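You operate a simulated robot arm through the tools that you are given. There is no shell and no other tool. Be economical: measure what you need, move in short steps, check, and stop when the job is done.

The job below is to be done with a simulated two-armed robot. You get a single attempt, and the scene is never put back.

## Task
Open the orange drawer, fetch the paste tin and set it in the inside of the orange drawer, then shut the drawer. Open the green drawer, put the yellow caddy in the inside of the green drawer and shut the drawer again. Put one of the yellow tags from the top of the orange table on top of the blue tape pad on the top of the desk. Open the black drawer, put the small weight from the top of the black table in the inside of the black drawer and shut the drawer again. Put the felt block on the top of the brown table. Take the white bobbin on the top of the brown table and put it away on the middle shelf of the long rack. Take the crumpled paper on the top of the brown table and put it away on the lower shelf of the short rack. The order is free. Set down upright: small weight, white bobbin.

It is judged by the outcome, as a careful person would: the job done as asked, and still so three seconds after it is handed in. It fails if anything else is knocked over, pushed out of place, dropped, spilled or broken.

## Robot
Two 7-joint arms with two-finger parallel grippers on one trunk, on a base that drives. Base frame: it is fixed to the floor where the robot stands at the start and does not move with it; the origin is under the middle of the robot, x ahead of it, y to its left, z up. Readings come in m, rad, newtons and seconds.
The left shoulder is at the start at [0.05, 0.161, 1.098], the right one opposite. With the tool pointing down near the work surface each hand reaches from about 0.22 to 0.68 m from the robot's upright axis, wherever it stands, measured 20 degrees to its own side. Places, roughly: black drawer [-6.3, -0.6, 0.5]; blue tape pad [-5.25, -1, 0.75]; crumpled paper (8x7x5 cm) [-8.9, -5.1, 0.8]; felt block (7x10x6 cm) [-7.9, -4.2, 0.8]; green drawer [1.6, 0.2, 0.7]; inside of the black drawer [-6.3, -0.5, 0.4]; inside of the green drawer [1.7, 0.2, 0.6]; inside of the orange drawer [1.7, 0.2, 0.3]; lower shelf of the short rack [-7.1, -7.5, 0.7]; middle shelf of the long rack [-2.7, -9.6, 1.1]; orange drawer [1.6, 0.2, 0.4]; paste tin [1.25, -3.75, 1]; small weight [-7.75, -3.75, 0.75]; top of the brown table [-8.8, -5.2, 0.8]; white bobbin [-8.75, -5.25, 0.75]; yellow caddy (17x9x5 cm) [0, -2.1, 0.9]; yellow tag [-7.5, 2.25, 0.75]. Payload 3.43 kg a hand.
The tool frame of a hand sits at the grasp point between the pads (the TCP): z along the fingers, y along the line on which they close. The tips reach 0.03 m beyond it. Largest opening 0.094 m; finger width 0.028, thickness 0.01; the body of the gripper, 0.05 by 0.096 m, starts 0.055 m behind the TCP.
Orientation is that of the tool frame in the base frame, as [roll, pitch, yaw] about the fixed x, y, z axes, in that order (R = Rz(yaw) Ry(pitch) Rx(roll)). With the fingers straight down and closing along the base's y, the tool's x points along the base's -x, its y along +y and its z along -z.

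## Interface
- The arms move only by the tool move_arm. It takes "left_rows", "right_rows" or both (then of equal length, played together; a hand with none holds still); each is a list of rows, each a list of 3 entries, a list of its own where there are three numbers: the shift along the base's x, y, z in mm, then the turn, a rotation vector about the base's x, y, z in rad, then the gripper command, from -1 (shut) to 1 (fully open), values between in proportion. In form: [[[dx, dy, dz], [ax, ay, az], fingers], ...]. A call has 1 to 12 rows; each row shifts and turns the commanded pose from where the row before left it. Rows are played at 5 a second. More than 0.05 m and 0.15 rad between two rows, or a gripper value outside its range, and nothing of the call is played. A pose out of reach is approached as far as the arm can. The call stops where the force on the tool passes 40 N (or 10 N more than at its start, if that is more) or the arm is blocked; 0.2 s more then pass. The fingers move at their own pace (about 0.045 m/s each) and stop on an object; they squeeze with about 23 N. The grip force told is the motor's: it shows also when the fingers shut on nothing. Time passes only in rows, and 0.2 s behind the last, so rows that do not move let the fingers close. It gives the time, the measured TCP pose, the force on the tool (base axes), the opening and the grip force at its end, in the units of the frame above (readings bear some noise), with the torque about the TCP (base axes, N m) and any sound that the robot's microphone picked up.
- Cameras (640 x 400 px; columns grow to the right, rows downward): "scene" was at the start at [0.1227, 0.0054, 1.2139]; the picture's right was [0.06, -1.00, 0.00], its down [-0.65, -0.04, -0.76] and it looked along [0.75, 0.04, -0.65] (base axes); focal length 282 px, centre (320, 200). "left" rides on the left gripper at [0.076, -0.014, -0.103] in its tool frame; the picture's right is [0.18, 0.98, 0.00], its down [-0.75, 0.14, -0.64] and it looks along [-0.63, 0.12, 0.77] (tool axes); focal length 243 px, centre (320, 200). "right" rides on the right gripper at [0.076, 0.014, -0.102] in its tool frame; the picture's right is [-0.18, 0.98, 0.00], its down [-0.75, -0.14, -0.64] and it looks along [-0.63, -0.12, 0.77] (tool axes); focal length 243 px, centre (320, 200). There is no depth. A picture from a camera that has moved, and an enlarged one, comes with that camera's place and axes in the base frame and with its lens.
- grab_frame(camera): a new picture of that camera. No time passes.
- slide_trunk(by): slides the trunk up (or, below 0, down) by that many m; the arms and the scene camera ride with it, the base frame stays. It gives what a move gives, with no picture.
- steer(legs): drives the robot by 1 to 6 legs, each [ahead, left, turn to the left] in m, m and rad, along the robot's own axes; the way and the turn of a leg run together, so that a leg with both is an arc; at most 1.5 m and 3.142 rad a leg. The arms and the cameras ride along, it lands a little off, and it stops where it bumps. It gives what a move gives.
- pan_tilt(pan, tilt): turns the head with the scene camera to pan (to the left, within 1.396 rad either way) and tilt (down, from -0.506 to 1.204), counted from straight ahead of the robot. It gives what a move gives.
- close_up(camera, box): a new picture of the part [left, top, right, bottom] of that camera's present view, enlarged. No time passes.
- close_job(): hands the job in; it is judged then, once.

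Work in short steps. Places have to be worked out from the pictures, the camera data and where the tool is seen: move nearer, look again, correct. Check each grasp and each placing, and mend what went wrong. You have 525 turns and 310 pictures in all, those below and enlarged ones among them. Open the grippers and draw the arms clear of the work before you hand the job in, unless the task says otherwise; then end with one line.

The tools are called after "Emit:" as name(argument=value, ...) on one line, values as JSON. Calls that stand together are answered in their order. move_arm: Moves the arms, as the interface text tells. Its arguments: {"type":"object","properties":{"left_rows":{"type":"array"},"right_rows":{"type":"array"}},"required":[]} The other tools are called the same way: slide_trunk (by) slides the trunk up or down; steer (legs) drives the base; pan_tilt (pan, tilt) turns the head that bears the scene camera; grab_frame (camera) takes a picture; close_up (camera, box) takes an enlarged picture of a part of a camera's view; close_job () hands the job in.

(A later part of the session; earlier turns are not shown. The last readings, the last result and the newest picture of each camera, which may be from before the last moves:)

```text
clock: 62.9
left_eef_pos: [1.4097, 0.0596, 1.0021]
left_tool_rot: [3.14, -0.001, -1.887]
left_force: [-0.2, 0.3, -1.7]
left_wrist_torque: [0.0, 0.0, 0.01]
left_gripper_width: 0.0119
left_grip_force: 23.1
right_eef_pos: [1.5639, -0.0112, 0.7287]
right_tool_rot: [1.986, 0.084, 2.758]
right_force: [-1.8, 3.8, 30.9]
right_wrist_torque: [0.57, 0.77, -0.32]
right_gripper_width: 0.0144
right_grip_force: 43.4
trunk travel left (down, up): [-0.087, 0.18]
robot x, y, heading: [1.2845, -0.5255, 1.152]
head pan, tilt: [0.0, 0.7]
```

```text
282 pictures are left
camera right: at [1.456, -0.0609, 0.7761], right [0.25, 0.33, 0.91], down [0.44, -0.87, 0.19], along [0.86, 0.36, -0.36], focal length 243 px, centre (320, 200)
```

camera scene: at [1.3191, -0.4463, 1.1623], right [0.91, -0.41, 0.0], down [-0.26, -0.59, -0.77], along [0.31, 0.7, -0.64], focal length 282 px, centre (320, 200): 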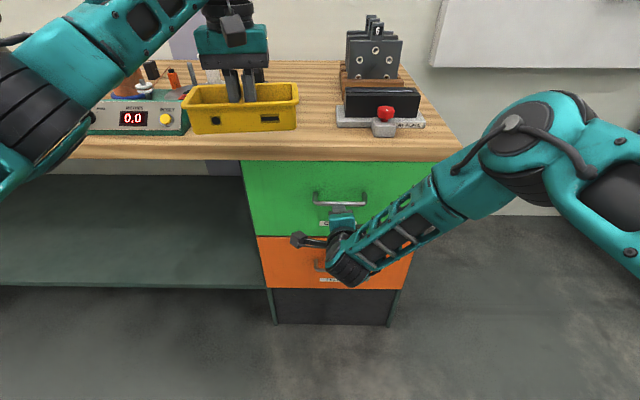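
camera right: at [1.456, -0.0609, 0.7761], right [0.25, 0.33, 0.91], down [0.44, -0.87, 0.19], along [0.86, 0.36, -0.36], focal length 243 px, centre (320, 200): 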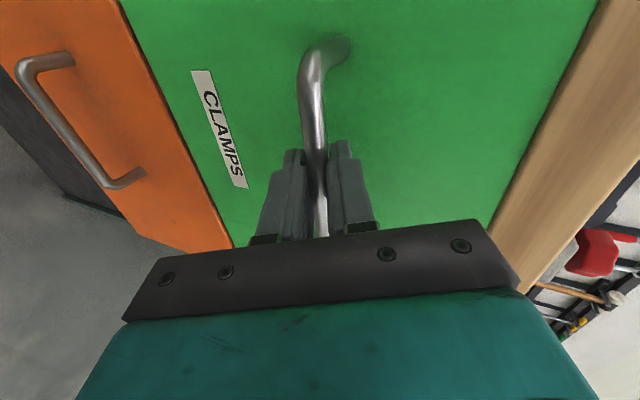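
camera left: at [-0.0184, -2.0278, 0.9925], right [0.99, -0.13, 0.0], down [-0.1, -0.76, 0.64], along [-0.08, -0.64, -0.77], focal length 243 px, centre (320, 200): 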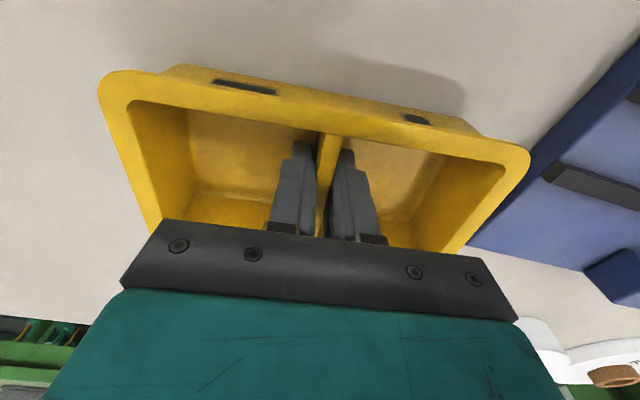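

Gripped (14 mm bar). I relieve the upward strain and pull by driving back.

Emit:
move_arm(right_rows=[[[0, 0, 6], [0, 0, 0], -1], [[0, 0, 0], [0, 0, 0], -1]])

Emit:
steer(legs=[[-0.12, 0, 0]])

Emit:
grab_frame(camera="scene")

```text
clock: 63.5
left_eef_pos: [1.4093, 0.0609, 1.0011]
left_tool_rot: [3.14, -0.004, -1.886]
left_force: [0.6, -0.8, -1.6]
left_wrist_torque: [-0.01, -0.03, 0.03]
left_gripper_width: 0.0119
left_grip_force: 22.7
right_eef_pos: [1.563, -0.0115, 0.729]
right_tool_rot: [2.002, 0.086, 2.763]
right_force: [-5.9, 6.0, 16.2]
right_wrist_torque: [0.52, 0.93, -1.19]
right_gripper_width: 0.0143
right_grip_force: 44.7
trunk travel left (down, up): [-0.087, 0.18]
robot x, y, heading: [1.2842, -0.5249, 1.15]
head pan, tilt: [0.0, 0.7]
```

```text
clock: 64.7
left_eef_pos: [1.3611, -0.0472, 1.0018]
left_tool_rot: [3.139, -0.003, -1.887]
left_force: [0.9, 0.3, -2.3]
left_wrist_torque: [-0.02, 0.0, -0.01]
left_gripper_width: 0.0119
left_grip_force: 23.3
right_eef_pos: [1.5141, -0.119, 0.7292]
right_tool_rot: [2.002, 0.085, 2.766]
right_force: [-14.7, 7.2, 14.6]
right_wrist_torque: [0.57, 0.94, -0.22]
right_gripper_width: 0.0142
right_grip_force: 44.9
trunk travel left (down, up): [-0.087, 0.18]
robot x, y, heading: [1.2413, -0.6328, 1.152]
head pan, tilt: [0.0, 0.7]
```

```text
281 pictures are left
camera scene: at [1.2855, -0.5183, 1.1772], right [0.91, -0.41, 0.0], down [-0.26, -0.59, -0.77], along [0.31, 0.7, -0.64], focal length 282 px, centre (320, 200)
```

scene: 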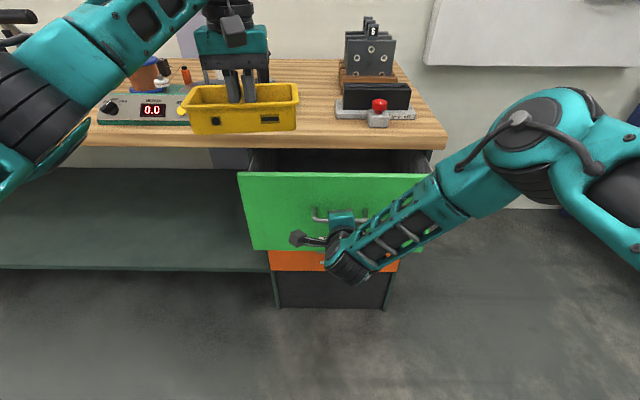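

Opening well. I pull another 0.12 m.

Emit:
steer(legs=[[-0.12, 0, 0]])

Emit:
grab_frame(camera="scene")

```text
clock: 65.9
left_eef_pos: [1.3111, -0.1551, 0.9999]
left_tool_rot: [3.141, -0.003, -1.885]
left_force: [1.1, 0.8, -0.6]
left_wrist_torque: [0.0, 0.0, 0.0]
left_gripper_width: 0.0121
left_grip_force: 23.3
right_eef_pos: [1.4622, -0.2284, 0.7281]
right_tool_rot: [2.002, 0.084, 2.77]
right_force: [-11.8, 5.9, 6.4]
right_wrist_torque: [0.63, 1.24, -0.27]
right_gripper_width: 0.0143
right_grip_force: 45.0
trunk travel left (down, up): [-0.087, 0.18]
robot x, y, heading: [1.1888, -0.7385, 1.148]
head pan, tilt: [0.0, 0.7]
```

```text
280 pictures are left
camera scene: at [1.2372, -0.6269, 1.1771], right [0.91, -0.41, 0.0], down [-0.26, -0.59, -0.77], along [0.31, 0.7, -0.64], focal length 282 px, centre (320, 200)
```

scene: 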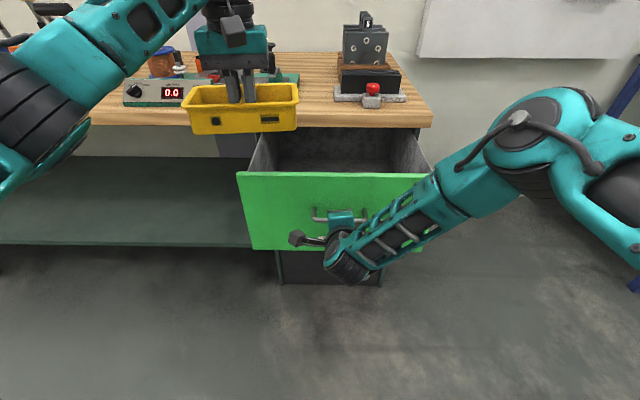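

Open by 0.24 m. I pull 6 cm more, then release and back the hand off the bar.

Emit:
steer(legs=[[-0.06, 0, 0]])

Emit:
move_arm(right_rows=[[[0, 0, 0], [0, 0, 0], 0.2], [[0, 0, 0], [0, 0, 0], 0.2], [[0, 0, 0], [0, 0, 0], 0.2], [[0, 0, 0], [0, 0, 0], 0.2]])

Emit:
steer(legs=[[-0.1, 0, 0]])

Emit:
grab_frame(camera="scene")

```text
clock: 66.9
left_eef_pos: [1.2881, -0.2088, 1.001]
left_tool_rot: [3.14, -0.003, -1.884]
left_force: [0.4, 0.0, -1.7]
left_wrist_torque: [-0.02, -0.01, -0.03]
left_gripper_width: 0.0122
left_grip_force: 22.7
right_eef_pos: [1.438, -0.281, 0.7289]
right_tool_rot: [2.002, 0.08, 2.772]
right_force: [-7.6, 2.0, 2.1]
right_wrist_torque: [0.56, 1.21, -0.61]
right_gripper_width: 0.0142
right_grip_force: 45.0
trunk travel left (down, up): [-0.087, 0.18]
robot x, y, heading: [1.1606, -0.7941, 1.153]
head pan, tilt: [0.0, 0.7]
```

```text
clock: 67.9
left_eef_pos: [1.2884, -0.2115, 0.9997]
left_tool_rot: [3.14, -0.003, -1.886]
left_force: [-0.8, -0.8, -1.4]
left_wrist_torque: [-0.04, 0.02, 0.02]
left_gripper_width: 0.0117
left_grip_force: 22.6
right_eef_pos: [1.4375, -0.2806, 0.7286]
right_tool_rot: [2.002, 0.079, 2.775]
right_force: [0.1, -1.0, 0.5]
right_wrist_torque: [0.0, -0.01, 0.05]
right_gripper_width: 0.0565
right_grip_force: 0.0
trunk travel left (down, up): [-0.087, 0.18]
robot x, y, heading: [1.1677, -0.7964, 1.149]
head pan, tilt: [0.0, 0.7]
```

```text
clock: 69.1
left_eef_pos: [1.2471, -0.2999, 1.0006]
left_tool_rot: [-3.141, -0.003, -1.884]
left_force: [-0.4, -0.5, -1.2]
left_wrist_torque: [-0.02, 0.0, -0.02]
left_gripper_width: 0.0123
left_grip_force: 23.3
right_eef_pos: [1.3977, -0.3724, 0.7311]
right_tool_rot: [2.001, 0.08, 2.771]
right_force: [-0.2, -0.4, 0.2]
right_wrist_torque: [0.01, 0.02, 0.01]
right_gripper_width: 0.0564
right_grip_force: 0.0
trunk travel left (down, up): [-0.087, 0.18]
robot x, y, heading: [1.1249, -0.8848, 1.154]
head pan, tilt: [0.0, 0.7]
```

```text
279 pictures are left
camera scene: at [1.1733, -0.7718, 1.1771], right [0.91, -0.41, 0.0], down [-0.26, -0.59, -0.77], along [0.31, 0.7, -0.64], focal length 282 px, centre (320, 200)
```

scene: 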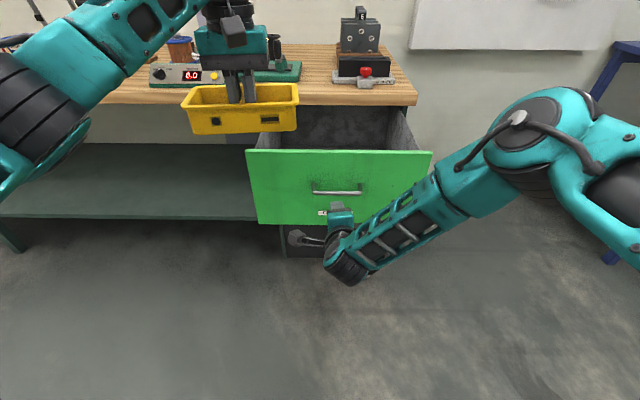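

Drawer is open about 0.3 m. I raise the right hand clear to the right and above, before moving in with the caddy.

Emit:
move_arm(right_rows=[[[5, -10, 40], [0, 0, 0], 0.2], [[5, -10, 45], [0, 0, 0], 0.2], [[20, -10, 40], [0, 0, 0], 0.2], [[30, -15, 30], [0, 0, 0], 0.2], [[30, -15, 30], [0, 0, 0], 0.2], [[30, -15, 30], [0, 0, 0], 0.2]], left_rows=[[[0, 0, 0], [0, 0, -0.05], -1], [[0, 0, 0], [0, 0, -0.05], -1], [[0, 0, 0], [0, 0, 0], -1], [[0, 0, 0], [0, 0, 0], -1], [[0, 0, 0], [0, 0, 0], -1], [[0, 0, 0], [0, 0, 0], -1]])

Emit:
grab_frame(camera="scene")

```text
clock: 70.5
left_eef_pos: [1.2478, -0.3004, 0.999]
left_tool_rot: [3.141, -0.002, -1.984]
left_force: [-0.1, 0.3, -0.7]
left_wrist_torque: [-0.04, 0.0, 0.0]
left_gripper_width: 0.0119
left_grip_force: 23.1
right_eef_pos: [1.5181, -0.4473, 0.9435]
right_tool_rot: [2.002, 0.083, 2.774]
right_force: [-0.6, 0.0, 0.2]
right_wrist_torque: [-0.04, -0.02, 0.0]
right_gripper_width: 0.0565
right_grip_force: 0.0
trunk travel left (down, up): [-0.087, 0.18]
robot x, y, heading: [1.1236, -0.8888, 1.154]
head pan, tilt: [0.0, 0.7]
```

```text
278 pictures are left
camera scene: at [1.1736, -0.7718, 1.1771], right [0.91, -0.41, 0.0], down [-0.26, -0.59, -0.77], along [0.31, 0.7, -0.64], focal length 282 px, centre (320, 200)
```

scene: 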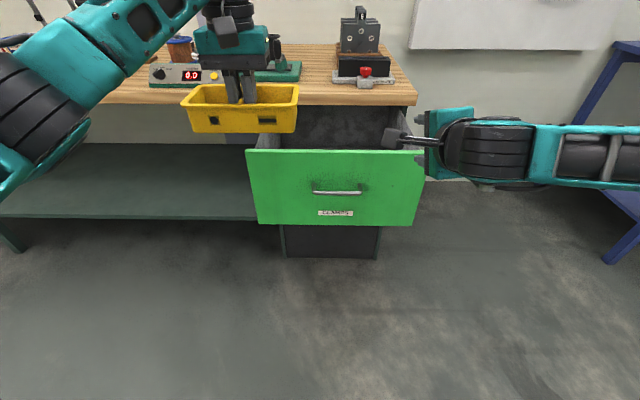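

Right hand is clear at z=0.94. I move right 0.1 m and ahead 0.25 m so that the caddy comes above the drawer.

Emit:
steer(legs=[[0, -0.09, 0], [0.26, 0, 0]])

Emit:
pan_tilt(pan=0.15, tilt=0.95)

Emit:
grab_frame(camera="scene")

Emit:
grab_frame(camera="left")

```text
clock: 73.0
left_eef_pos: [1.4358, -0.0982, 0.9995]
left_tool_rot: [3.14, -0.002, -1.984]
left_force: [-0.2, -0.5, -2.1]
left_wrist_torque: [-0.01, 0.03, 0.01]
left_gripper_width: 0.0121
left_grip_force: 22.7
right_eef_pos: [1.7057, -0.2461, 0.9422]
right_tool_rot: [2.002, 0.08, 2.773]
right_force: [0.7, -0.4, 0.0]
right_wrist_torque: [0.02, 0.0, 0.01]
right_gripper_width: 0.0563
right_grip_force: 0.0
trunk travel left (down, up): [-0.087, 0.18]
robot x, y, heading: [1.3088, -0.6856, 1.153]
head pan, tilt: [0.0, 0.7]
```

```text
clock: 73.8
left_eef_pos: [1.4352, -0.0983, 1.0001]
left_tool_rot: [3.139, -0.004, -1.984]
left_force: [-0.6, 0.6, -1.5]
left_wrist_torque: [-0.01, 0.02, 0.02]
left_gripper_width: 0.0121
left_grip_force: 22.9
right_eef_pos: [1.7052, -0.2455, 0.9429]
right_tool_rot: [2.002, 0.081, 2.772]
right_force: [0.3, 0.0, 0.9]
right_wrist_torque: [0.01, 0.02, 0.01]
right_gripper_width: 0.0567
right_grip_force: 0.0
trunk travel left (down, up): [-0.087, 0.18]
robot x, y, heading: [1.3101, -0.687, 1.155]
head pan, tilt: [0.15, 0.949]
```

```text
277 pictures are left
camera scene: at [1.3458, -0.5773, 1.1573], right [0.96, -0.27, 0.0], down [-0.22, -0.78, -0.58], along [0.15, 0.56, -0.81], focal length 282 px, centre (320, 200)
```

scene: 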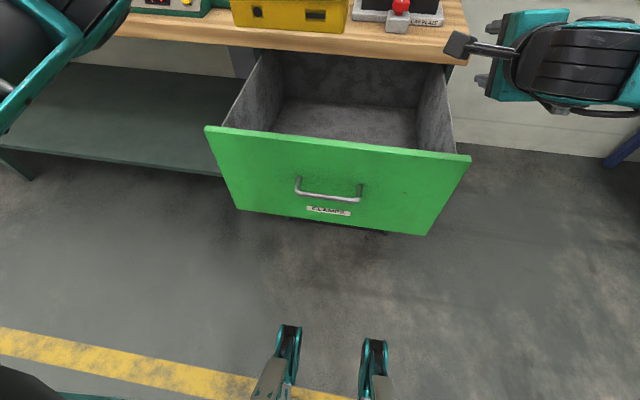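

```text
276 pictures are left
camera left: at [1.418, -0.1733, 1.1025], right [-0.97, 0.23, 0.0], down [0.18, 0.75, 0.64], along [0.14, 0.62, -0.77], focal length 243 px, centre (320, 200)
```

left: 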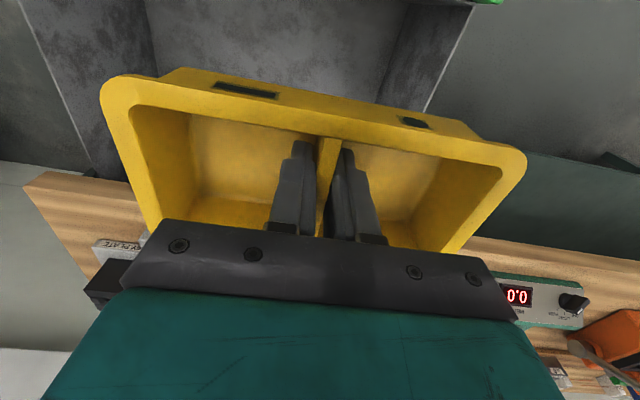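

Drawer interior front edge runs from (1.275,-0.104) to (1.676,-0.285). I move the caddy to (1.495, -0.08) above the drawer and begin lowering.

Emit:
move_arm(left_rows=[[[30, 9, 0], [0, 0, 0], -1], [[30, 9, 0], [0, 0, 0], -1], [[0, 0, -40], [0, 0, 0], -1], [[0, 0, -40], [0, 0, 0], -1], [[0, 0, -40], [0, 0, 0], -1], [[0, 0, -40], [0, 0, 0], -1]])

Emit:
grab_frame(camera="scene")

Emit:
grab_frame(camera="left")

```text
clock: 75.2
left_eef_pos: [1.4826, -0.0853, 0.8374]
left_tool_rot: [3.137, -0.004, -1.984]
left_force: [0.3, -0.1, -1.2]
left_wrist_torque: [0.0, -0.01, 0.0]
left_gripper_width: 0.0124
left_grip_force: 22.7
left hand out of reach, approached as far as the arm can: row 2
right_eef_pos: [1.7045, -0.2461, 0.9428]
right_tool_rot: [2.002, 0.081, 2.77]
right_force: [0.8, 0.7, 0.4]
right_wrist_torque: [0.01, 0.01, 0.01]
right_gripper_width: 0.0565
right_grip_force: 0.2
trunk travel left (down, up): [-0.087, 0.18]
robot x, y, heading: [1.3102, -0.6825, 1.153]
head pan, tilt: [0.15, 0.949]
```

```text
275 pictures are left
camera scene: at [1.3458, -0.5771, 1.1573], right [0.96, -0.27, 0.0], down [-0.22, -0.78, -0.58], along [0.15, 0.56, -0.81], focal length 282 px, centre (320, 200)
```

scene: 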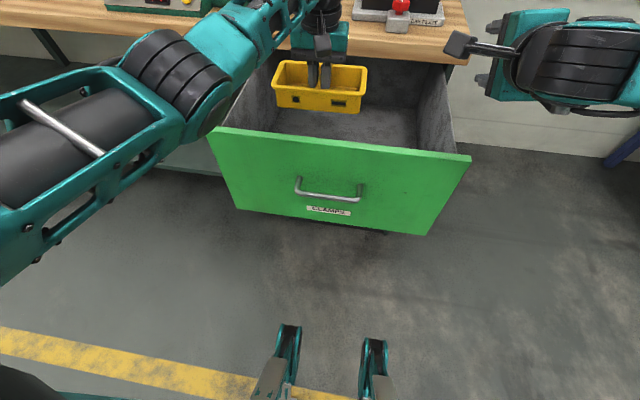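

```text
274 pictures are left
camera left: at [1.4654, -0.1603, 0.9401], right [-0.97, 0.23, 0.0], down [0.18, 0.75, 0.64], along [0.14, 0.62, -0.77], focal length 243 px, centre (320, 200)
```

left: 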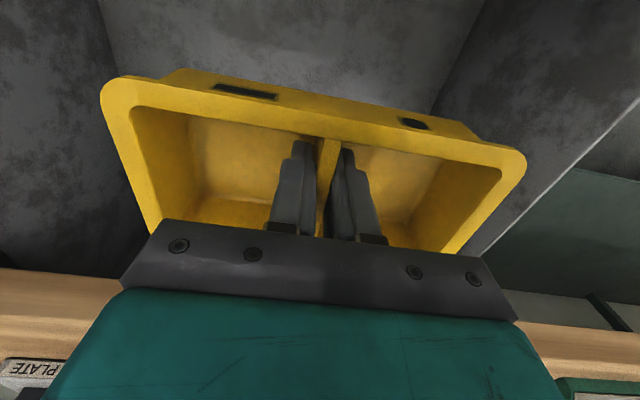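

The left forearm would come near the drawer's front corner when lowered. I raise the trunk 0.15 m and move the base 8 cm closer so the forearm comes down more steeply.

Emit:
slide_trunk(by=0.16)

Emit:
steer(legs=[[0.08, -0.04, 0]])

Emit:
move_arm(left_rows=[[[-20, -20, 0], [0, 0, 0], -1], [[-25, -35, 0], [0, 0, 0], -1], [[0, 0, -45], [0, 0, 0], -1], [[0, 0, -45], [0, 0, 0], -1], [[0, 0, -45], [0, 0, 0], -1]])

Emit:
grab_frame(camera="scene")

```text
clock: 77.0
left_eef_pos: [1.4823, -0.0861, 0.9982]
left_tool_rot: [3.141, -0.003, -1.984]
left_force: [-0.5, -0.3, -1.7]
left_wrist_torque: [0.01, -0.01, 0.02]
left_gripper_width: 0.0119
left_grip_force: 23.0
right_eef_pos: [1.7056, -0.2464, 1.1034]
right_tool_rot: [2.002, 0.08, 2.772]
right_force: [-0.5, 0.5, -0.4]
right_wrist_torque: [0.02, 0.01, -0.02]
right_gripper_width: 0.0565
right_grip_force: 0.1
trunk travel left (down, up): [-0.247, 0.02]
robot x, y, heading: [1.3148, -0.686, 1.154]
head pan, tilt: [0.15, 0.949]
```

```text
clock: 78.1
left_eef_pos: [1.5519, -0.0293, 0.9982]
left_tool_rot: [3.14, -0.004, -1.985]
left_force: [0.3, -0.3, -2.3]
left_wrist_torque: [-0.01, 0.02, -0.04]
left_gripper_width: 0.0122
left_grip_force: 22.7
right_eef_pos: [1.7749, -0.1887, 1.1026]
right_tool_rot: [2.002, 0.081, 2.772]
right_force: [0.1, 1.3, 0.1]
right_wrist_torque: [0.01, 0.01, 0.04]
right_gripper_width: 0.0567
right_grip_force: 0.1
trunk travel left (down, up): [-0.247, 0.02]
robot x, y, heading: [1.3791, -0.626, 1.157]
head pan, tilt: [0.15, 0.949]
```

```text
clock: 79.3
left_eef_pos: [1.5056, -0.0819, 0.862]
left_tool_rot: [3.14, -0.003, -1.986]
left_force: [-0.3, -0.2, -0.9]
left_wrist_torque: [0.0, 0.0, -0.01]
left_gripper_width: 0.0118
left_grip_force: 22.9
right_eef_pos: [1.7746, -0.1896, 1.1028]
right_tool_rot: [2.001, 0.08, 2.772]
right_force: [-0.5, -0.2, 0.4]
right_wrist_torque: [0.02, -0.01, 0.01]
right_gripper_width: 0.0564
right_grip_force: 0.0
trunk travel left (down, up): [-0.247, 0.02]
robot x, y, heading: [1.3785, -0.6303, 1.152]
head pan, tilt: [0.15, 0.949]
```

```text
273 pictures are left
camera scene: at [1.4147, -0.5204, 1.3173], right [0.96, -0.27, 0.0], down [-0.22, -0.78, -0.58], along [0.15, 0.56, -0.81], focal length 282 px, centre (320, 200)
```

scene: 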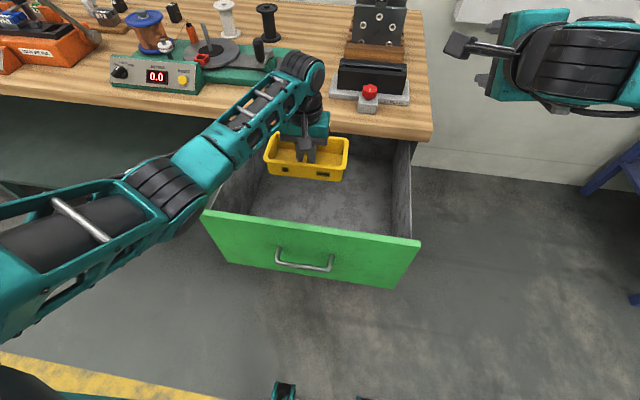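

Posture is better (forearm about z≈1.04 near the corner). I lower 9 cm and look again.

Emit:
move_arm(left_rows=[[[0, 0, -45], [0, 0, 0], -1], [[0, 0, -45], [0, 0, 0], -1]])

Emit:
grab_frame(camera="scene")

```text
clock: 79.9
left_eef_pos: [1.5079, -0.0824, 0.773]
left_tool_rot: [3.14, -0.003, -1.985]
left_force: [0.6, 0.2, -1.3]
left_wrist_torque: [-0.02, 0.0, 0.0]
left_gripper_width: 0.0122
left_grip_force: 23.3
right_eef_pos: [1.7748, -0.1904, 1.104]
right_tool_rot: [2.001, 0.081, 2.773]
right_force: [0.1, -0.7, 0.0]
right_wrist_torque: [0.0, -0.03, 0.01]
right_gripper_width: 0.0563
right_grip_force: 0.0
trunk travel left (down, up): [-0.247, 0.02]
robot x, y, heading: [1.3792, -0.6263, 1.151]
head pan, tilt: [0.15, 0.949]
```

```text
272 pictures are left
camera scene: at [1.4147, -0.5205, 1.3173], right [0.96, -0.27, 0.0], down [-0.22, -0.78, -0.58], along [0.15, 0.56, -0.81], focal length 282 px, centre (320, 200)
```

scene: 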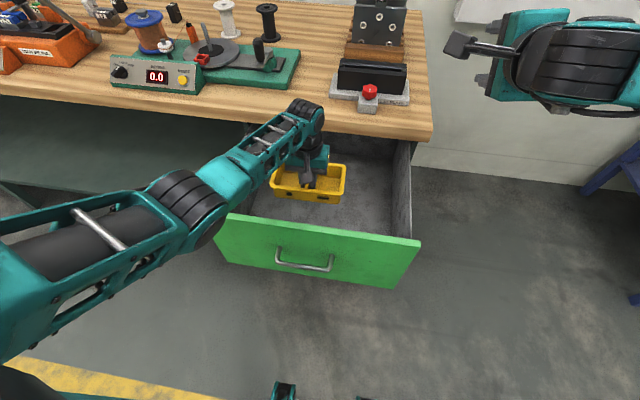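

Forearm still appears well above the drawer rim. I lower in small steps until contact.

Emit:
move_arm(left_rows=[[[0, 0, -30], [0, 0, 0], -1], [[0, 0, -20], [0, 0, 0], -1], [[0, 0, -15], [0, 0, 0], -1]])

Emit:
grab_frame(camera="scene")

Emit:
grab_frame(camera="left")

```text
clock: 80.7
left_eef_pos: [1.5026, -0.0874, 0.711]
left_tool_rot: [3.139, -0.001, -1.986]
left_force: [0.2, -0.4, -1.8]
left_wrist_torque: [-0.02, 0.02, 0.0]
left_gripper_width: 0.0123
left_grip_force: 23.0
left hand out of reach, approached as far as the arm can: row 3
right_eef_pos: [1.7744, -0.1884, 1.1024]
right_tool_rot: [2.001, 0.079, 2.771]
right_force: [0.0, 0.8, -0.3]
right_wrist_torque: [0.03, 0.01, 0.04]
right_gripper_width: 0.0562
right_grip_force: 0.1
trunk travel left (down, up): [-0.247, 0.02]
robot x, y, heading: [1.382, -0.6237, 1.15]
head pan, tilt: [0.15, 0.949]
```

```text
271 pictures are left
camera scene: at [1.4144, -0.5206, 1.3173], right [0.96, -0.27, 0.0], down [-0.22, -0.78, -0.58], along [0.15, 0.56, -0.81], focal length 282 px, centre (320, 200)
```

scene: 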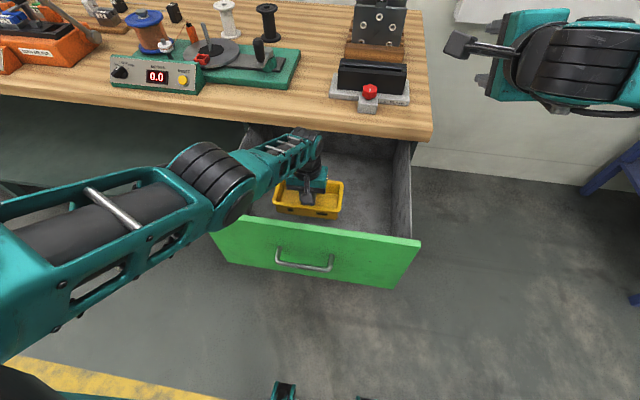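

```text
270 pictures are left
camera left: at [1.4857, -0.1627, 0.8138], right [-0.97, 0.23, 0.0], down [0.18, 0.75, 0.64], along [0.14, 0.62, -0.77], focal length 243 px, centre (320, 200)
```

left: 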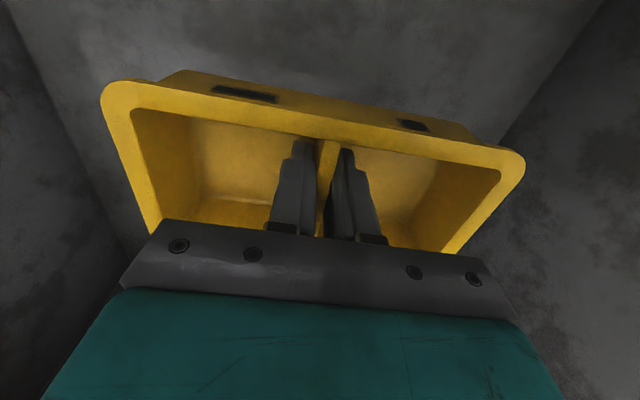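

The arm is at its reach limit; the rest I lower with the trunk.

Emit:
slide_trunk(by=-0.02)

Emit:
slide_trunk(by=-0.01)

Emit:
close_up(camera="scene", box=[200, 110, 440, 290])

```text
clock: 81.4
left_eef_pos: [1.5026, -0.0873, 0.6918]
left_tool_rot: [3.141, -0.002, -1.985]
left_force: [-0.3, 0.2, -1.2]
left_wrist_torque: [0.01, 0.01, 0.06]
left_gripper_width: 0.0119
left_grip_force: 23.0
right_eef_pos: [1.7748, -0.1897, 1.0835]
right_tool_rot: [2.002, 0.081, 2.772]
right_force: [0.1, -0.4, -0.3]
right_wrist_torque: [-0.01, -0.01, -0.01]
right_gripper_width: 0.0564
right_grip_force: 0.1
trunk travel left (down, up): [-0.227, 0.04]
robot x, y, heading: [1.3791, -0.6275, 1.151]
head pan, tilt: [0.15, 0.949]
```

```text
clock: 82.0
left_eef_pos: [1.503, -0.0882, 0.6821]
left_tool_rot: [3.141, -0.003, -1.986]
left_force: [0.2, 0.0, -1.5]
left_wrist_torque: [0.02, 0.01, 0.0]
left_gripper_width: 0.0121
left_grip_force: 23.4
right_eef_pos: [1.7743, -0.1901, 1.0726]
right_tool_rot: [2.002, 0.079, 2.773]
right_force: [0.0, 0.0, 0.2]
right_wrist_torque: [-0.02, 0.0, 0.04]
right_gripper_width: 0.0562
right_grip_force: 0.0
trunk travel left (down, up): [-0.217, 0.05]
robot x, y, heading: [1.383, -0.6285, 1.151]
head pan, tilt: [0.15, 0.949]
```

```text
2.22 times, centred on (320, 200) of scene
camera zoom: at [1.4144, -0.5208, 1.2873], right [0.96, -0.27, 0.0], down [-0.22, -0.78, -0.58], along [0.15, 0.56, -0.81], focal length 628 px, centre (320, 200)
```

zoom: 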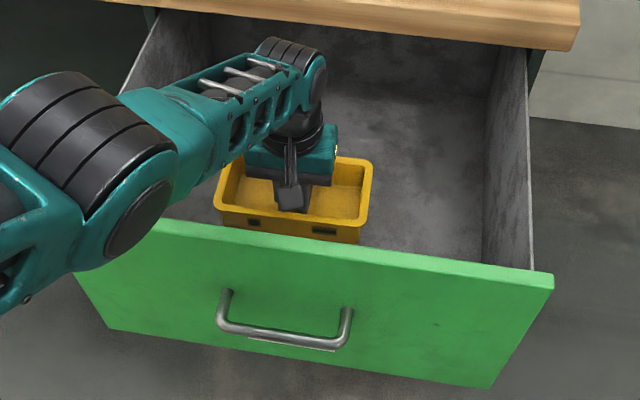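

Not touching yet. I continue with 1–1.5 cm trunk steps.

Emit:
slide_trunk(by=-0.012)

Emit:
slide_trunk(by=-0.012)

Emit:
close_up(camera="scene", box=[200, 110, 440, 290])

```text
clock: 82.6
left_eef_pos: [1.5027, -0.0891, 0.6696]
left_tool_rot: [3.139, -0.003, -1.984]
left_force: [0.1, 0.2, 0.1]
left_wrist_torque: [0.02, -0.02, -0.02]
left_gripper_width: 0.0121
left_grip_force: 23.5
right_eef_pos: [1.7761, -0.1895, 1.0617]
right_tool_rot: [2.002, 0.08, 2.771]
right_force: [-0.1, 0.4, -0.5]
right_wrist_torque: [0.01, 0.01, -0.01]
right_gripper_width: 0.0567
right_grip_force: 0.0
trunk travel left (down, up): [-0.205, 0.062]
robot x, y, heading: [1.3777, -0.6275, 1.15]
head pan, tilt: [0.15, 0.949]
```

```text
clock: 83.2
left_eef_pos: [1.5027, -0.0881, 0.658]
left_tool_rot: [3.14, -0.005, -1.985]
left_force: [-0.2, 0.0, -1.1]
left_wrist_torque: [-0.01, 0.02, -0.02]
left_gripper_width: 0.0121
left_grip_force: 23.2
right_eef_pos: [1.7734, -0.1896, 1.0496]
right_tool_rot: [2.003, 0.079, 2.772]
right_force: [-0.6, 0.4, -0.4]
right_wrist_torque: [0.0, 0.01, 0.0]
right_gripper_width: 0.0566
right_grip_force: 0.1
trunk travel left (down, up): [-0.193, 0.074]
robot x, y, heading: [1.3799, -0.6266, 1.152]
head pan, tilt: [0.15, 0.949]
```

```text
2.22 times, centred on (320, 200) of scene
camera zoom: at [1.4144, -0.5208, 1.2633], right [0.96, -0.27, 0.0], down [-0.22, -0.78, -0.58], along [0.15, 0.56, -0.81], focal length 628 px, centre (320, 200)
```

zoom: 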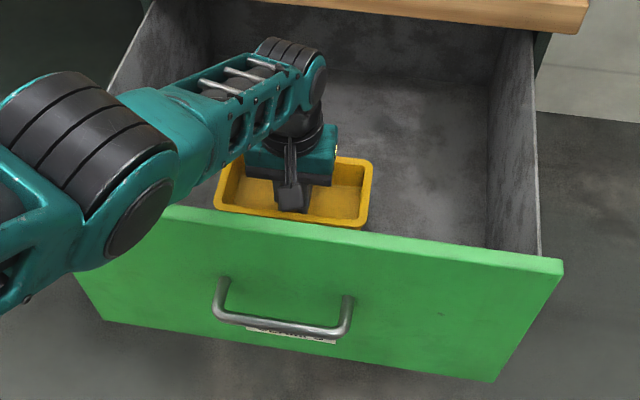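

Still hanging free. I continue with small steps watching the force.

Emit:
slide_trunk(by=-0.01)

Emit:
slide_trunk(by=-0.008)

Emit:
close_up(camera="left", box=[60, 0, 600, 280])

```text
clock: 83.8
left_eef_pos: [1.5032, -0.0876, 0.6473]
left_tool_rot: [3.14, -0.005, -1.987]
left_force: [-0.3, -0.4, -2.3]
left_wrist_torque: [-0.01, -0.03, 0.0]
left_gripper_width: 0.0123
left_grip_force: 22.9
right_eef_pos: [1.7742, -0.19, 1.0384]
right_tool_rot: [2.001, 0.081, 2.771]
right_force: [-0.1, 0.6, 0.2]
right_wrist_torque: [-0.01, 0.0, 0.02]
right_gripper_width: 0.0561
right_grip_force: 0.1
trunk travel left (down, up): [-0.183, 0.084]
robot x, y, heading: [1.3794, -0.6258, 1.154]
head pan, tilt: [0.15, 0.949]
```

```text
clock: 84.3
left_eef_pos: [1.5031, -0.088, 0.6387]
left_tool_rot: [3.139, -0.004, -1.987]
left_force: [0.4, -1.2, -1.4]
left_wrist_torque: [-0.01, -0.01, 0.0]
left_gripper_width: 0.0119
left_grip_force: 23.8
right_eef_pos: [1.774, -0.1903, 1.0315]
right_tool_rot: [2.002, 0.079, 2.772]
right_force: [0.5, 0.2, -0.6]
right_wrist_torque: [-0.04, -0.02, 0.01]
right_gripper_width: 0.0566
right_grip_force: 0.0
trunk travel left (down, up): [-0.175, 0.092]
robot x, y, heading: [1.3793, -0.6331, 1.147]
head pan, tilt: [0.15, 0.949]
```

```text
1.19 times, centred on (330, 140) of left
camera zoom: at [1.4857, -0.163, 0.7419], right [-0.97, 0.23, 0.0], down [0.18, 0.75, 0.64], along [0.14, 0.62, -0.77], focal length 288 px, centre (308, 271)
```

zoom: 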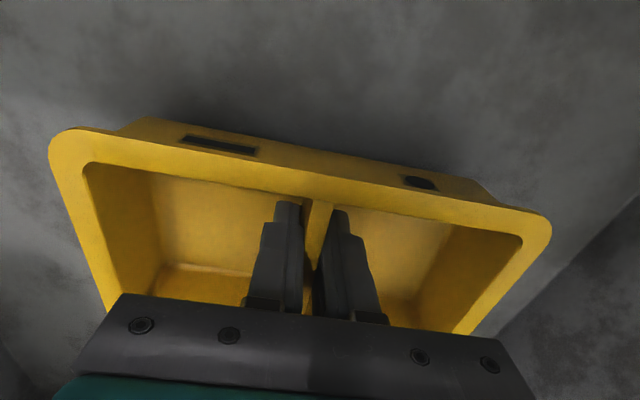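

A contact shadow is coming up beneath the caddy; I keep stepping down.

Emit:
slide_trunk(by=-0.008)

Emit:
slide_trunk(by=-0.008)

Emit:
close_up(camera="left", box=[60, 0, 600, 280])

Emit:
grab_frame(camera="scene")

```text
clock: 84.9
left_eef_pos: [1.5029, -0.0872, 0.6322]
left_tool_rot: [3.139, -0.003, -1.986]
left_force: [0.2, -0.3, -1.4]
left_wrist_torque: [-0.01, 0.0, -0.02]
left_gripper_width: 0.012
left_grip_force: 23.1
right_eef_pos: [1.7745, -0.1896, 1.023]
right_tool_rot: [2.0, 0.081, 2.773]
right_force: [0.6, -0.7, 0.5]
right_wrist_torque: [0.01, 0.03, 0.0]
right_gripper_width: 0.0566
right_grip_force: 0.1
trunk travel left (down, up): [-0.167, 0.1]
robot x, y, heading: [1.3811, -0.6264, 1.157]
head pan, tilt: [0.15, 0.949]
```

```text
clock: 85.5
left_eef_pos: [1.5041, -0.0883, 0.6236]
left_tool_rot: [3.14, -0.006, -1.985]
left_force: [-0.7, 0.9, -1.5]
left_wrist_torque: [0.0, 0.01, -0.02]
left_gripper_width: 0.0121
left_grip_force: 23.0
right_eef_pos: [1.7749, -0.1891, 1.015]
right_tool_rot: [2.003, 0.08, 2.771]
right_force: [-0.4, 0.7, 0.2]
right_wrist_torque: [0.0, -0.01, -0.01]
right_gripper_width: 0.0567
right_grip_force: 0.1
trunk travel left (down, up): [-0.159, 0.108]
robot x, y, heading: [1.3783, -0.6259, 1.152]
head pan, tilt: [0.15, 0.949]
```

```text
1.19 times, centred on (330, 140) of left
camera zoom: at [1.4858, -0.1629, 0.7258], right [-0.97, 0.23, 0.0], down [0.18, 0.75, 0.64], along [0.14, 0.62, -0.77], focal length 288 px, centre (308, 271)
```

zoom: 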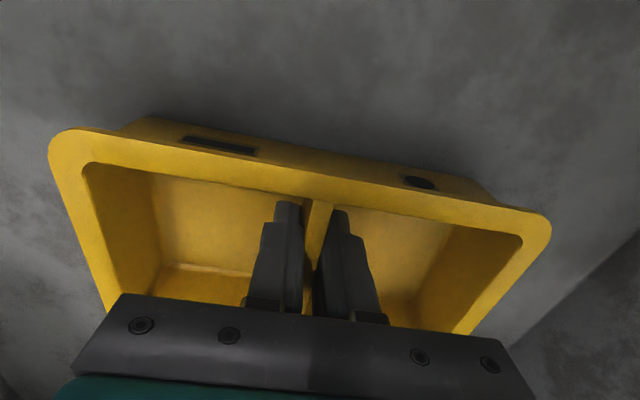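

```text
265 pictures are left
camera scene: at [1.4145, -0.5206, 1.2292], right [0.96, -0.27, 0.0], down [-0.22, -0.78, -0.58], along [0.15, 0.56, -0.81], focal length 282 px, centre (320, 200)
```

scene: 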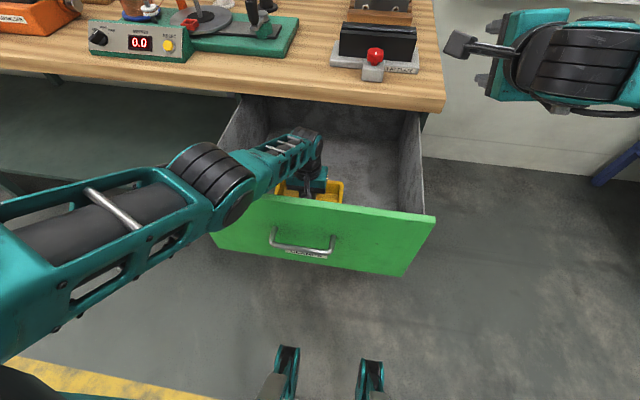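

Still free; two more small steps.

Emit:
slide_trunk(by=-0.008)

Emit:
slide_trunk(by=-0.008)

Emit:
grab_frame(camera="scene")

```text
clock: 86.0
left_eef_pos: [1.5038, -0.0863, 0.6181]
left_tool_rot: [3.14, 0.005, -1.987]
left_force: [-2.5, 1.6, 18.1]
left_wrist_torque: [0.07, -0.06, -0.01]
left_gripper_width: 0.0123
left_grip_force: 24.0
right_eef_pos: [1.7747, -0.1907, 1.0088]
right_tool_rot: [1.999, 0.081, 2.772]
right_force: [0.3, 0.3, -0.2]
right_wrist_torque: [0.04, -0.01, -0.01]
right_gripper_width: 0.0565
right_grip_force: 0.0
trunk travel left (down, up): [-0.151, 0.116]
robot x, y, heading: [1.3826, -0.6286, 1.156]
head pan, tilt: [0.15, 0.949]
```

```text
clock: 86.5
left_eef_pos: [1.5065, -0.0832, 0.6185]
left_tool_rot: [3.14, 0.008, -1.986]
left_force: [-0.7, 2.1, 11.6]
left_wrist_torque: [-0.41, 0.16, 0.06]
left_gripper_width: 0.0121
left_grip_force: 23.0
right_eef_pos: [1.7738, -0.1899, 1.0022]
right_tool_rot: [2.002, 0.081, 2.773]
right_force: [0.3, 0.2, -0.4]
right_wrist_torque: [0.01, -0.01, -0.02]
right_gripper_width: 0.0563
right_grip_force: 0.2
trunk travel left (down, up): [-0.147, 0.12]
robot x, y, heading: [1.3782, -0.6241, 1.15]
head pan, tilt: [0.15, 0.949]
stopped: the force on the tool passed its limit (the readings are from after the stop); the commanded pose is now the measured one
```

```text
264 pictures are left
camera scene: at [1.4144, -0.5209, 1.2168], right [0.96, -0.27, 0.0], down [-0.22, -0.78, -0.58], along [0.15, 0.56, -0.81], focal length 282 px, centre (320, 200)
```

scene: 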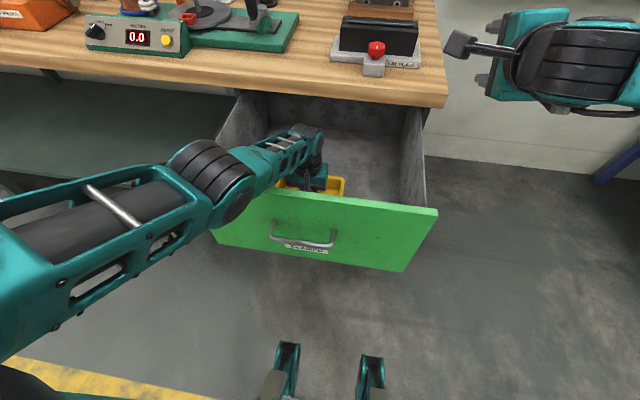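

The caddy rests on the drawer floor (TCP z 0.618). I open the fingers partway and raise by the trunk.

Emit:
move_arm(left_rows=[[[0, 0, 0], [0, 0, 0], -0.2], [[0, 0, 0], [0, 0, 0], -0.2], [[0, 0, 0], [0, 0, 0], -0.2]])

Emit:
slide_trunk(by=0.1)

Emit:
move_arm(left_rows=[[[0, 0, 45], [0, 0, 0], -0.2], [[0, 0, 45], [0, 0, 0], -0.2], [[0, 0, 45], [0, 0, 0], -0.2], [[0, 0, 45], [0, 0, 0], -0.2], [[0, 0, 45], [0, 0, 0], -0.2], [[0, 0, 45], [0, 0, 0], -0.2], [[0, 0, 45], [0, 0, 0], 1]])

Emit:
grab_frame(camera="scene")

```text
clock: 87.2
left_eef_pos: [1.5041, -0.0839, 0.6174]
left_tool_rot: [3.138, 0.007, -1.986]
left_force: [-5.8, 4.2, 20.5]
left_wrist_torque: [-0.16, 0.0, -0.06]
left_gripper_width: 0.0337
left_grip_force: 0.0
right_eef_pos: [1.7728, -0.19, 1.0042]
right_tool_rot: [2.001, 0.08, 2.773]
right_force: [0.3, -0.7, -1.0]
right_wrist_torque: [0.0, 0.0, 0.03]
right_gripper_width: 0.0563
right_grip_force: 0.0
trunk travel left (down, up): [-0.147, 0.12]
robot x, y, heading: [1.3789, -0.6256, 1.153]
head pan, tilt: [0.15, 0.949]
```

```text
clock: 88.6
left_eef_pos: [1.5036, -0.0857, 0.7149]
left_tool_rot: [3.138, 0.001, -1.986]
left_force: [0.0, 0.5, 0.2]
left_wrist_torque: [0.02, 0.0, 0.03]
left_gripper_width: 0.0377
left_grip_force: 0.1
right_eef_pos: [1.7738, -0.1891, 1.1031]
right_tool_rot: [2.002, 0.082, 2.772]
right_force: [-0.5, 0.0, 0.2]
right_wrist_torque: [-0.02, 0.01, -0.03]
right_gripper_width: 0.0562
right_grip_force: 0.1
trunk travel left (down, up): [-0.247, 0.02]
robot x, y, heading: [1.3785, -0.6275, 1.148]
head pan, tilt: [0.15, 0.949]
```

```text
clock: 90.2
left_eef_pos: [1.5043, -0.0855, 1.0309]
left_tool_rot: [3.136, 0.002, -1.988]
left_force: [-0.2, -1.1, -0.5]
left_wrist_torque: [-0.01, -0.01, -0.02]
left_gripper_width: 0.0723
left_grip_force: 0.1
right_eef_pos: [1.7742, -0.1905, 1.1032]
right_tool_rot: [2.001, 0.08, 2.77]
right_force: [0.4, 0.6, 0.5]
right_wrist_torque: [0.01, -0.02, 0.01]
right_gripper_width: 0.0565
right_grip_force: 0.0
trunk travel left (down, up): [-0.247, 0.02]
robot x, y, heading: [1.381, -0.629, 1.153]
head pan, tilt: [0.15, 0.949]
```

```text
263 pictures are left
camera scene: at [1.4145, -0.5211, 1.317], right [0.96, -0.27, 0.0], down [-0.22, -0.78, -0.58], along [0.15, 0.56, -0.81], focal length 282 px, centre (320, 200)
```

scene: 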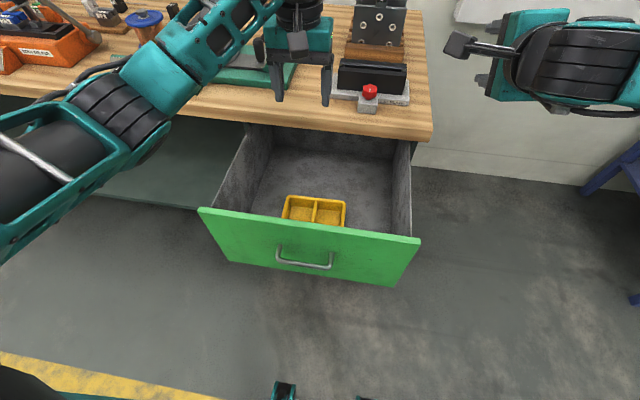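

Caddy is inside. Now I back off, raise the left hand, and bring the right hand back to handle height to push the drawer shut.

Emit:
steer(legs=[[-0.38, 0, 0], [0, 0.12, 0]])

Emit:
move_arm(left_rows=[[[-20, -15, 40], [0, 0, 0], 1], [[-10, -30, 35], [0, 0, 0], 1], [[-10, -30, 35], [0, 0, 0], 1], [[0, -30, 35], [0, 0, 0], 1], [[0, 0, 20], [0, 0, 0], 1], [[0, 0, 0], [0, 0, 0], 1]], right_rows=[[[-30, 15, -30], [0, 0, 0], 0.55], [[-30, 15, -30], [0, 0, 0], 0.55], [[-30, 15, -30], [0, 0, 0], 0.55], [[-20, 10, -40], [0, 0, 0], 0.55], [[-5, 10, -45], [0, 0, 0], 0.55], [[-5, 10, -35], [0, 0, 0], 0.55]])

Emit:
slide_trunk(by=-0.16)

Emit:
grab_frame(camera="right")

Emit:
grab_frame(camera="scene")

```text
clock: 93.4
left_eef_pos: [1.2383, -0.3805, 1.0309]
left_tool_rot: [3.14, 0.001, -1.979]
left_force: [-0.2, 0.2, -1.3]
left_wrist_torque: [0.01, -0.01, 0.0]
left_gripper_width: 0.0941
left_grip_force: 0.1
right_eef_pos: [1.5089, -0.4847, 1.1033]
right_tool_rot: [2.002, 0.083, 2.779]
right_force: [0.3, 0.1, 0.0]
right_wrist_torque: [0.02, 0.04, -0.04]
right_gripper_width: 0.0565
right_grip_force: 0.0
trunk travel left (down, up): [-0.247, 0.02]
robot x, y, heading: [1.1169, -0.9252, 1.158]
head pan, tilt: [0.15, 0.949]
```

```text
clock: 94.8
left_eef_pos: [1.1992, -0.4856, 1.1963]
left_tool_rot: [3.138, 0.001, -1.978]
left_force: [-0.8, -0.5, 0.6]
left_wrist_torque: [-0.02, -0.02, 0.02]
left_gripper_width: 0.0941
left_grip_force: 0.0
right_eef_pos: [1.3896, -0.4072, 0.8923]
right_tool_rot: [2.0, 0.08, 2.78]
right_force: [-0.8, -0.3, 0.1]
right_wrist_torque: [-0.02, -0.03, -0.02]
right_gripper_width: 0.0731
right_grip_force: 0.1
trunk travel left (down, up): [-0.247, 0.02]
robot x, y, heading: [1.1172, -0.9259, 1.155]
head pan, tilt: [0.15, 0.949]
```

```text
clock: 96.6
left_eef_pos: [1.1991, -0.4863, 1.0357]
left_tool_rot: [3.137, 0.001, -1.98]
left_force: [0.3, 0.1, 0.6]
left_wrist_torque: [0.03, 0.02, 0.01]
left_gripper_width: 0.0941
left_grip_force: 0.1
right_eef_pos: [1.3899, -0.4085, 0.7332]
right_tool_rot: [2.002, 0.082, 2.78]
right_force: [0.5, -0.1, -0.2]
right_wrist_torque: [-0.01, -0.03, -0.01]
right_gripper_width: 0.0732
right_grip_force: 0.1
trunk travel left (down, up): [-0.087, 0.18]
robot x, y, heading: [1.1157, -0.9218, 1.159]
head pan, tilt: [0.15, 0.949]
```

```text
262 pictures are left
camera right: at [1.2817, -0.4613, 0.7822], right [0.25, 0.34, 0.91], down [0.46, -0.86, 0.2], along [0.85, 0.37, -0.38], focal length 243 px, centre (320, 200)
```

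right: 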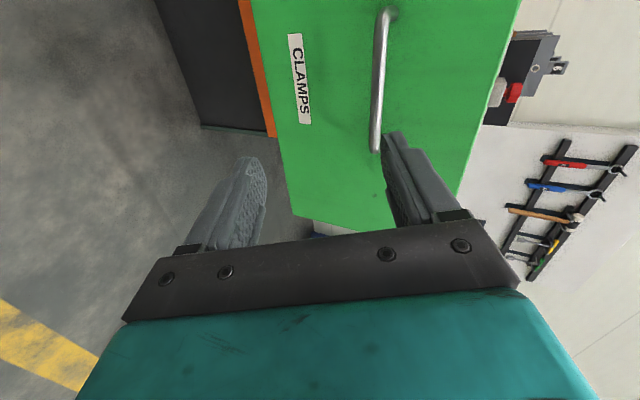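

```text
261 pictures are left
camera scene: at [1.1513, -0.8175, 1.1571], right [0.97, -0.26, 0.0], down [-0.21, -0.79, -0.58], along [0.15, 0.56, -0.81], focal length 282 px, centre (320, 200)
```

scene: 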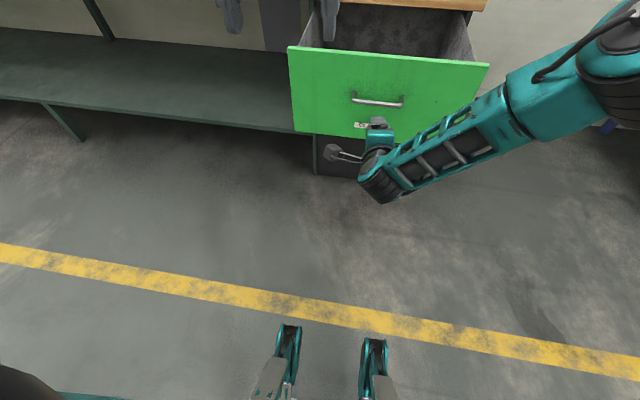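

Hand aligned with the handle. I drive forward 0.2 m so the open fingers straddle the bar and push.

Emit:
steer(legs=[[0.22, 0, 0]])

Emit:
grab_frame(camera="right")

```text
clock: 98.3
left_eef_pos: [1.287, -0.2848, 1.0368]
left_tool_rot: [3.138, 0.001, -1.98]
left_force: [0.2, 0.9, 0.4]
left_wrist_torque: [0.02, -0.03, 0.03]
left_gripper_width: 0.094
left_grip_force: 0.1
right_eef_pos: [1.4774, -0.2067, 0.7337]
right_tool_rot: [2.001, 0.081, 2.777]
right_force: [0.4, 0.2, -0.5]
right_wrist_torque: [-0.01, 0.0, 0.0]
right_gripper_width: 0.0731
right_grip_force: 0.0
trunk travel left (down, up): [-0.087, 0.18]
robot x, y, heading: [1.2045, -0.7242, 1.158]
head pan, tilt: [0.15, 0.949]
```

```text
260 pictures are left
camera right: at [1.3702, -0.26, 0.7819], right [0.25, 0.34, 0.9], down [0.46, -0.86, 0.2], along [0.85, 0.37, -0.38], focal length 243 px, centre (320, 200)
```

right: 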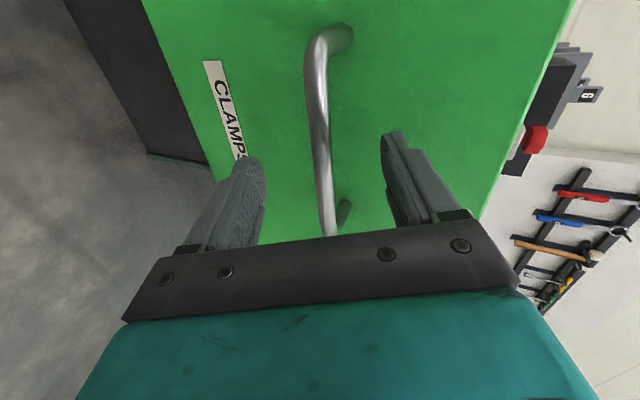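

It is pushing the drawer in without much force. I continue 0.2 m.

Emit:
steer(legs=[[0.2, 0, 0]])

Emit:
steer(legs=[[0.06, 0, 0]])

Emit:
grab_frame(camera="scene")

```text
clock: 99.9
left_eef_pos: [1.3677, -0.1016, 1.0363]
left_tool_rot: [3.139, 0.001, -1.981]
left_force: [0.7, -0.4, 0.4]
left_wrist_torque: [0.04, 0.0, -0.03]
left_gripper_width: 0.094
left_grip_force: 0.0
right_eef_pos: [1.5586, -0.0255, 0.7335]
right_tool_rot: [2.003, 0.08, 2.778]
right_force: [0.1, -0.2, -0.3]
right_wrist_torque: [0.02, 0.01, 0.04]
right_gripper_width: 0.0729
right_grip_force: 0.1
trunk travel left (down, up): [-0.087, 0.18]
robot x, y, heading: [1.2896, -0.5367, 1.162]
head pan, tilt: [0.15, 0.949]
```

```text
clock: 100.8
left_eef_pos: [1.3756, -0.0853, 1.0381]
left_tool_rot: [3.137, 0.002, -1.981]
left_force: [-0.2, -0.4, 0.0]
left_wrist_torque: [0.0, 0.0, -0.04]
left_gripper_width: 0.0938
left_grip_force: 0.0
right_eef_pos: [1.5622, -0.0111, 0.7348]
right_tool_rot: [1.997, 0.082, 2.775]
right_force: [-2.9, -15.1, 9.6]
right_wrist_torque: [0.82, -0.32, -0.28]
right_gripper_width: 0.0739
right_grip_force: 0.8
trunk travel left (down, up): [-0.087, 0.18]
robot x, y, heading: [1.2979, -0.5253, 1.155]
head pan, tilt: [0.15, 0.949]
stopped in leg 1: the force on the tool passed its limit (the readings are from after the stop); the commanded pose is now the measured one
```

```text
259 pictures are left
camera scene: at [1.3276, -0.4169, 1.1572], right [0.96, -0.26, 0.0], down [-0.21, -0.78, -0.58], along [0.15, 0.56, -0.81], focal length 282 px, centre (320, 200)
```

scene: 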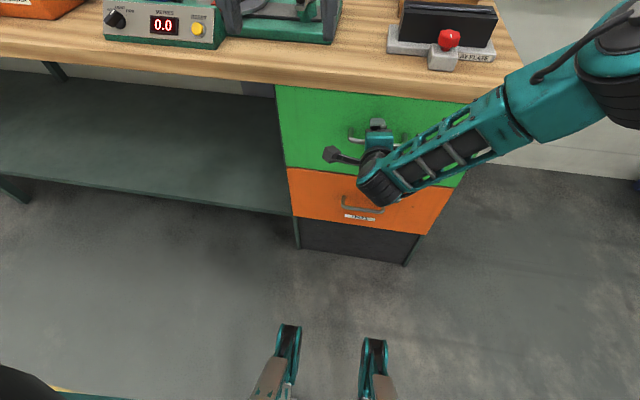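

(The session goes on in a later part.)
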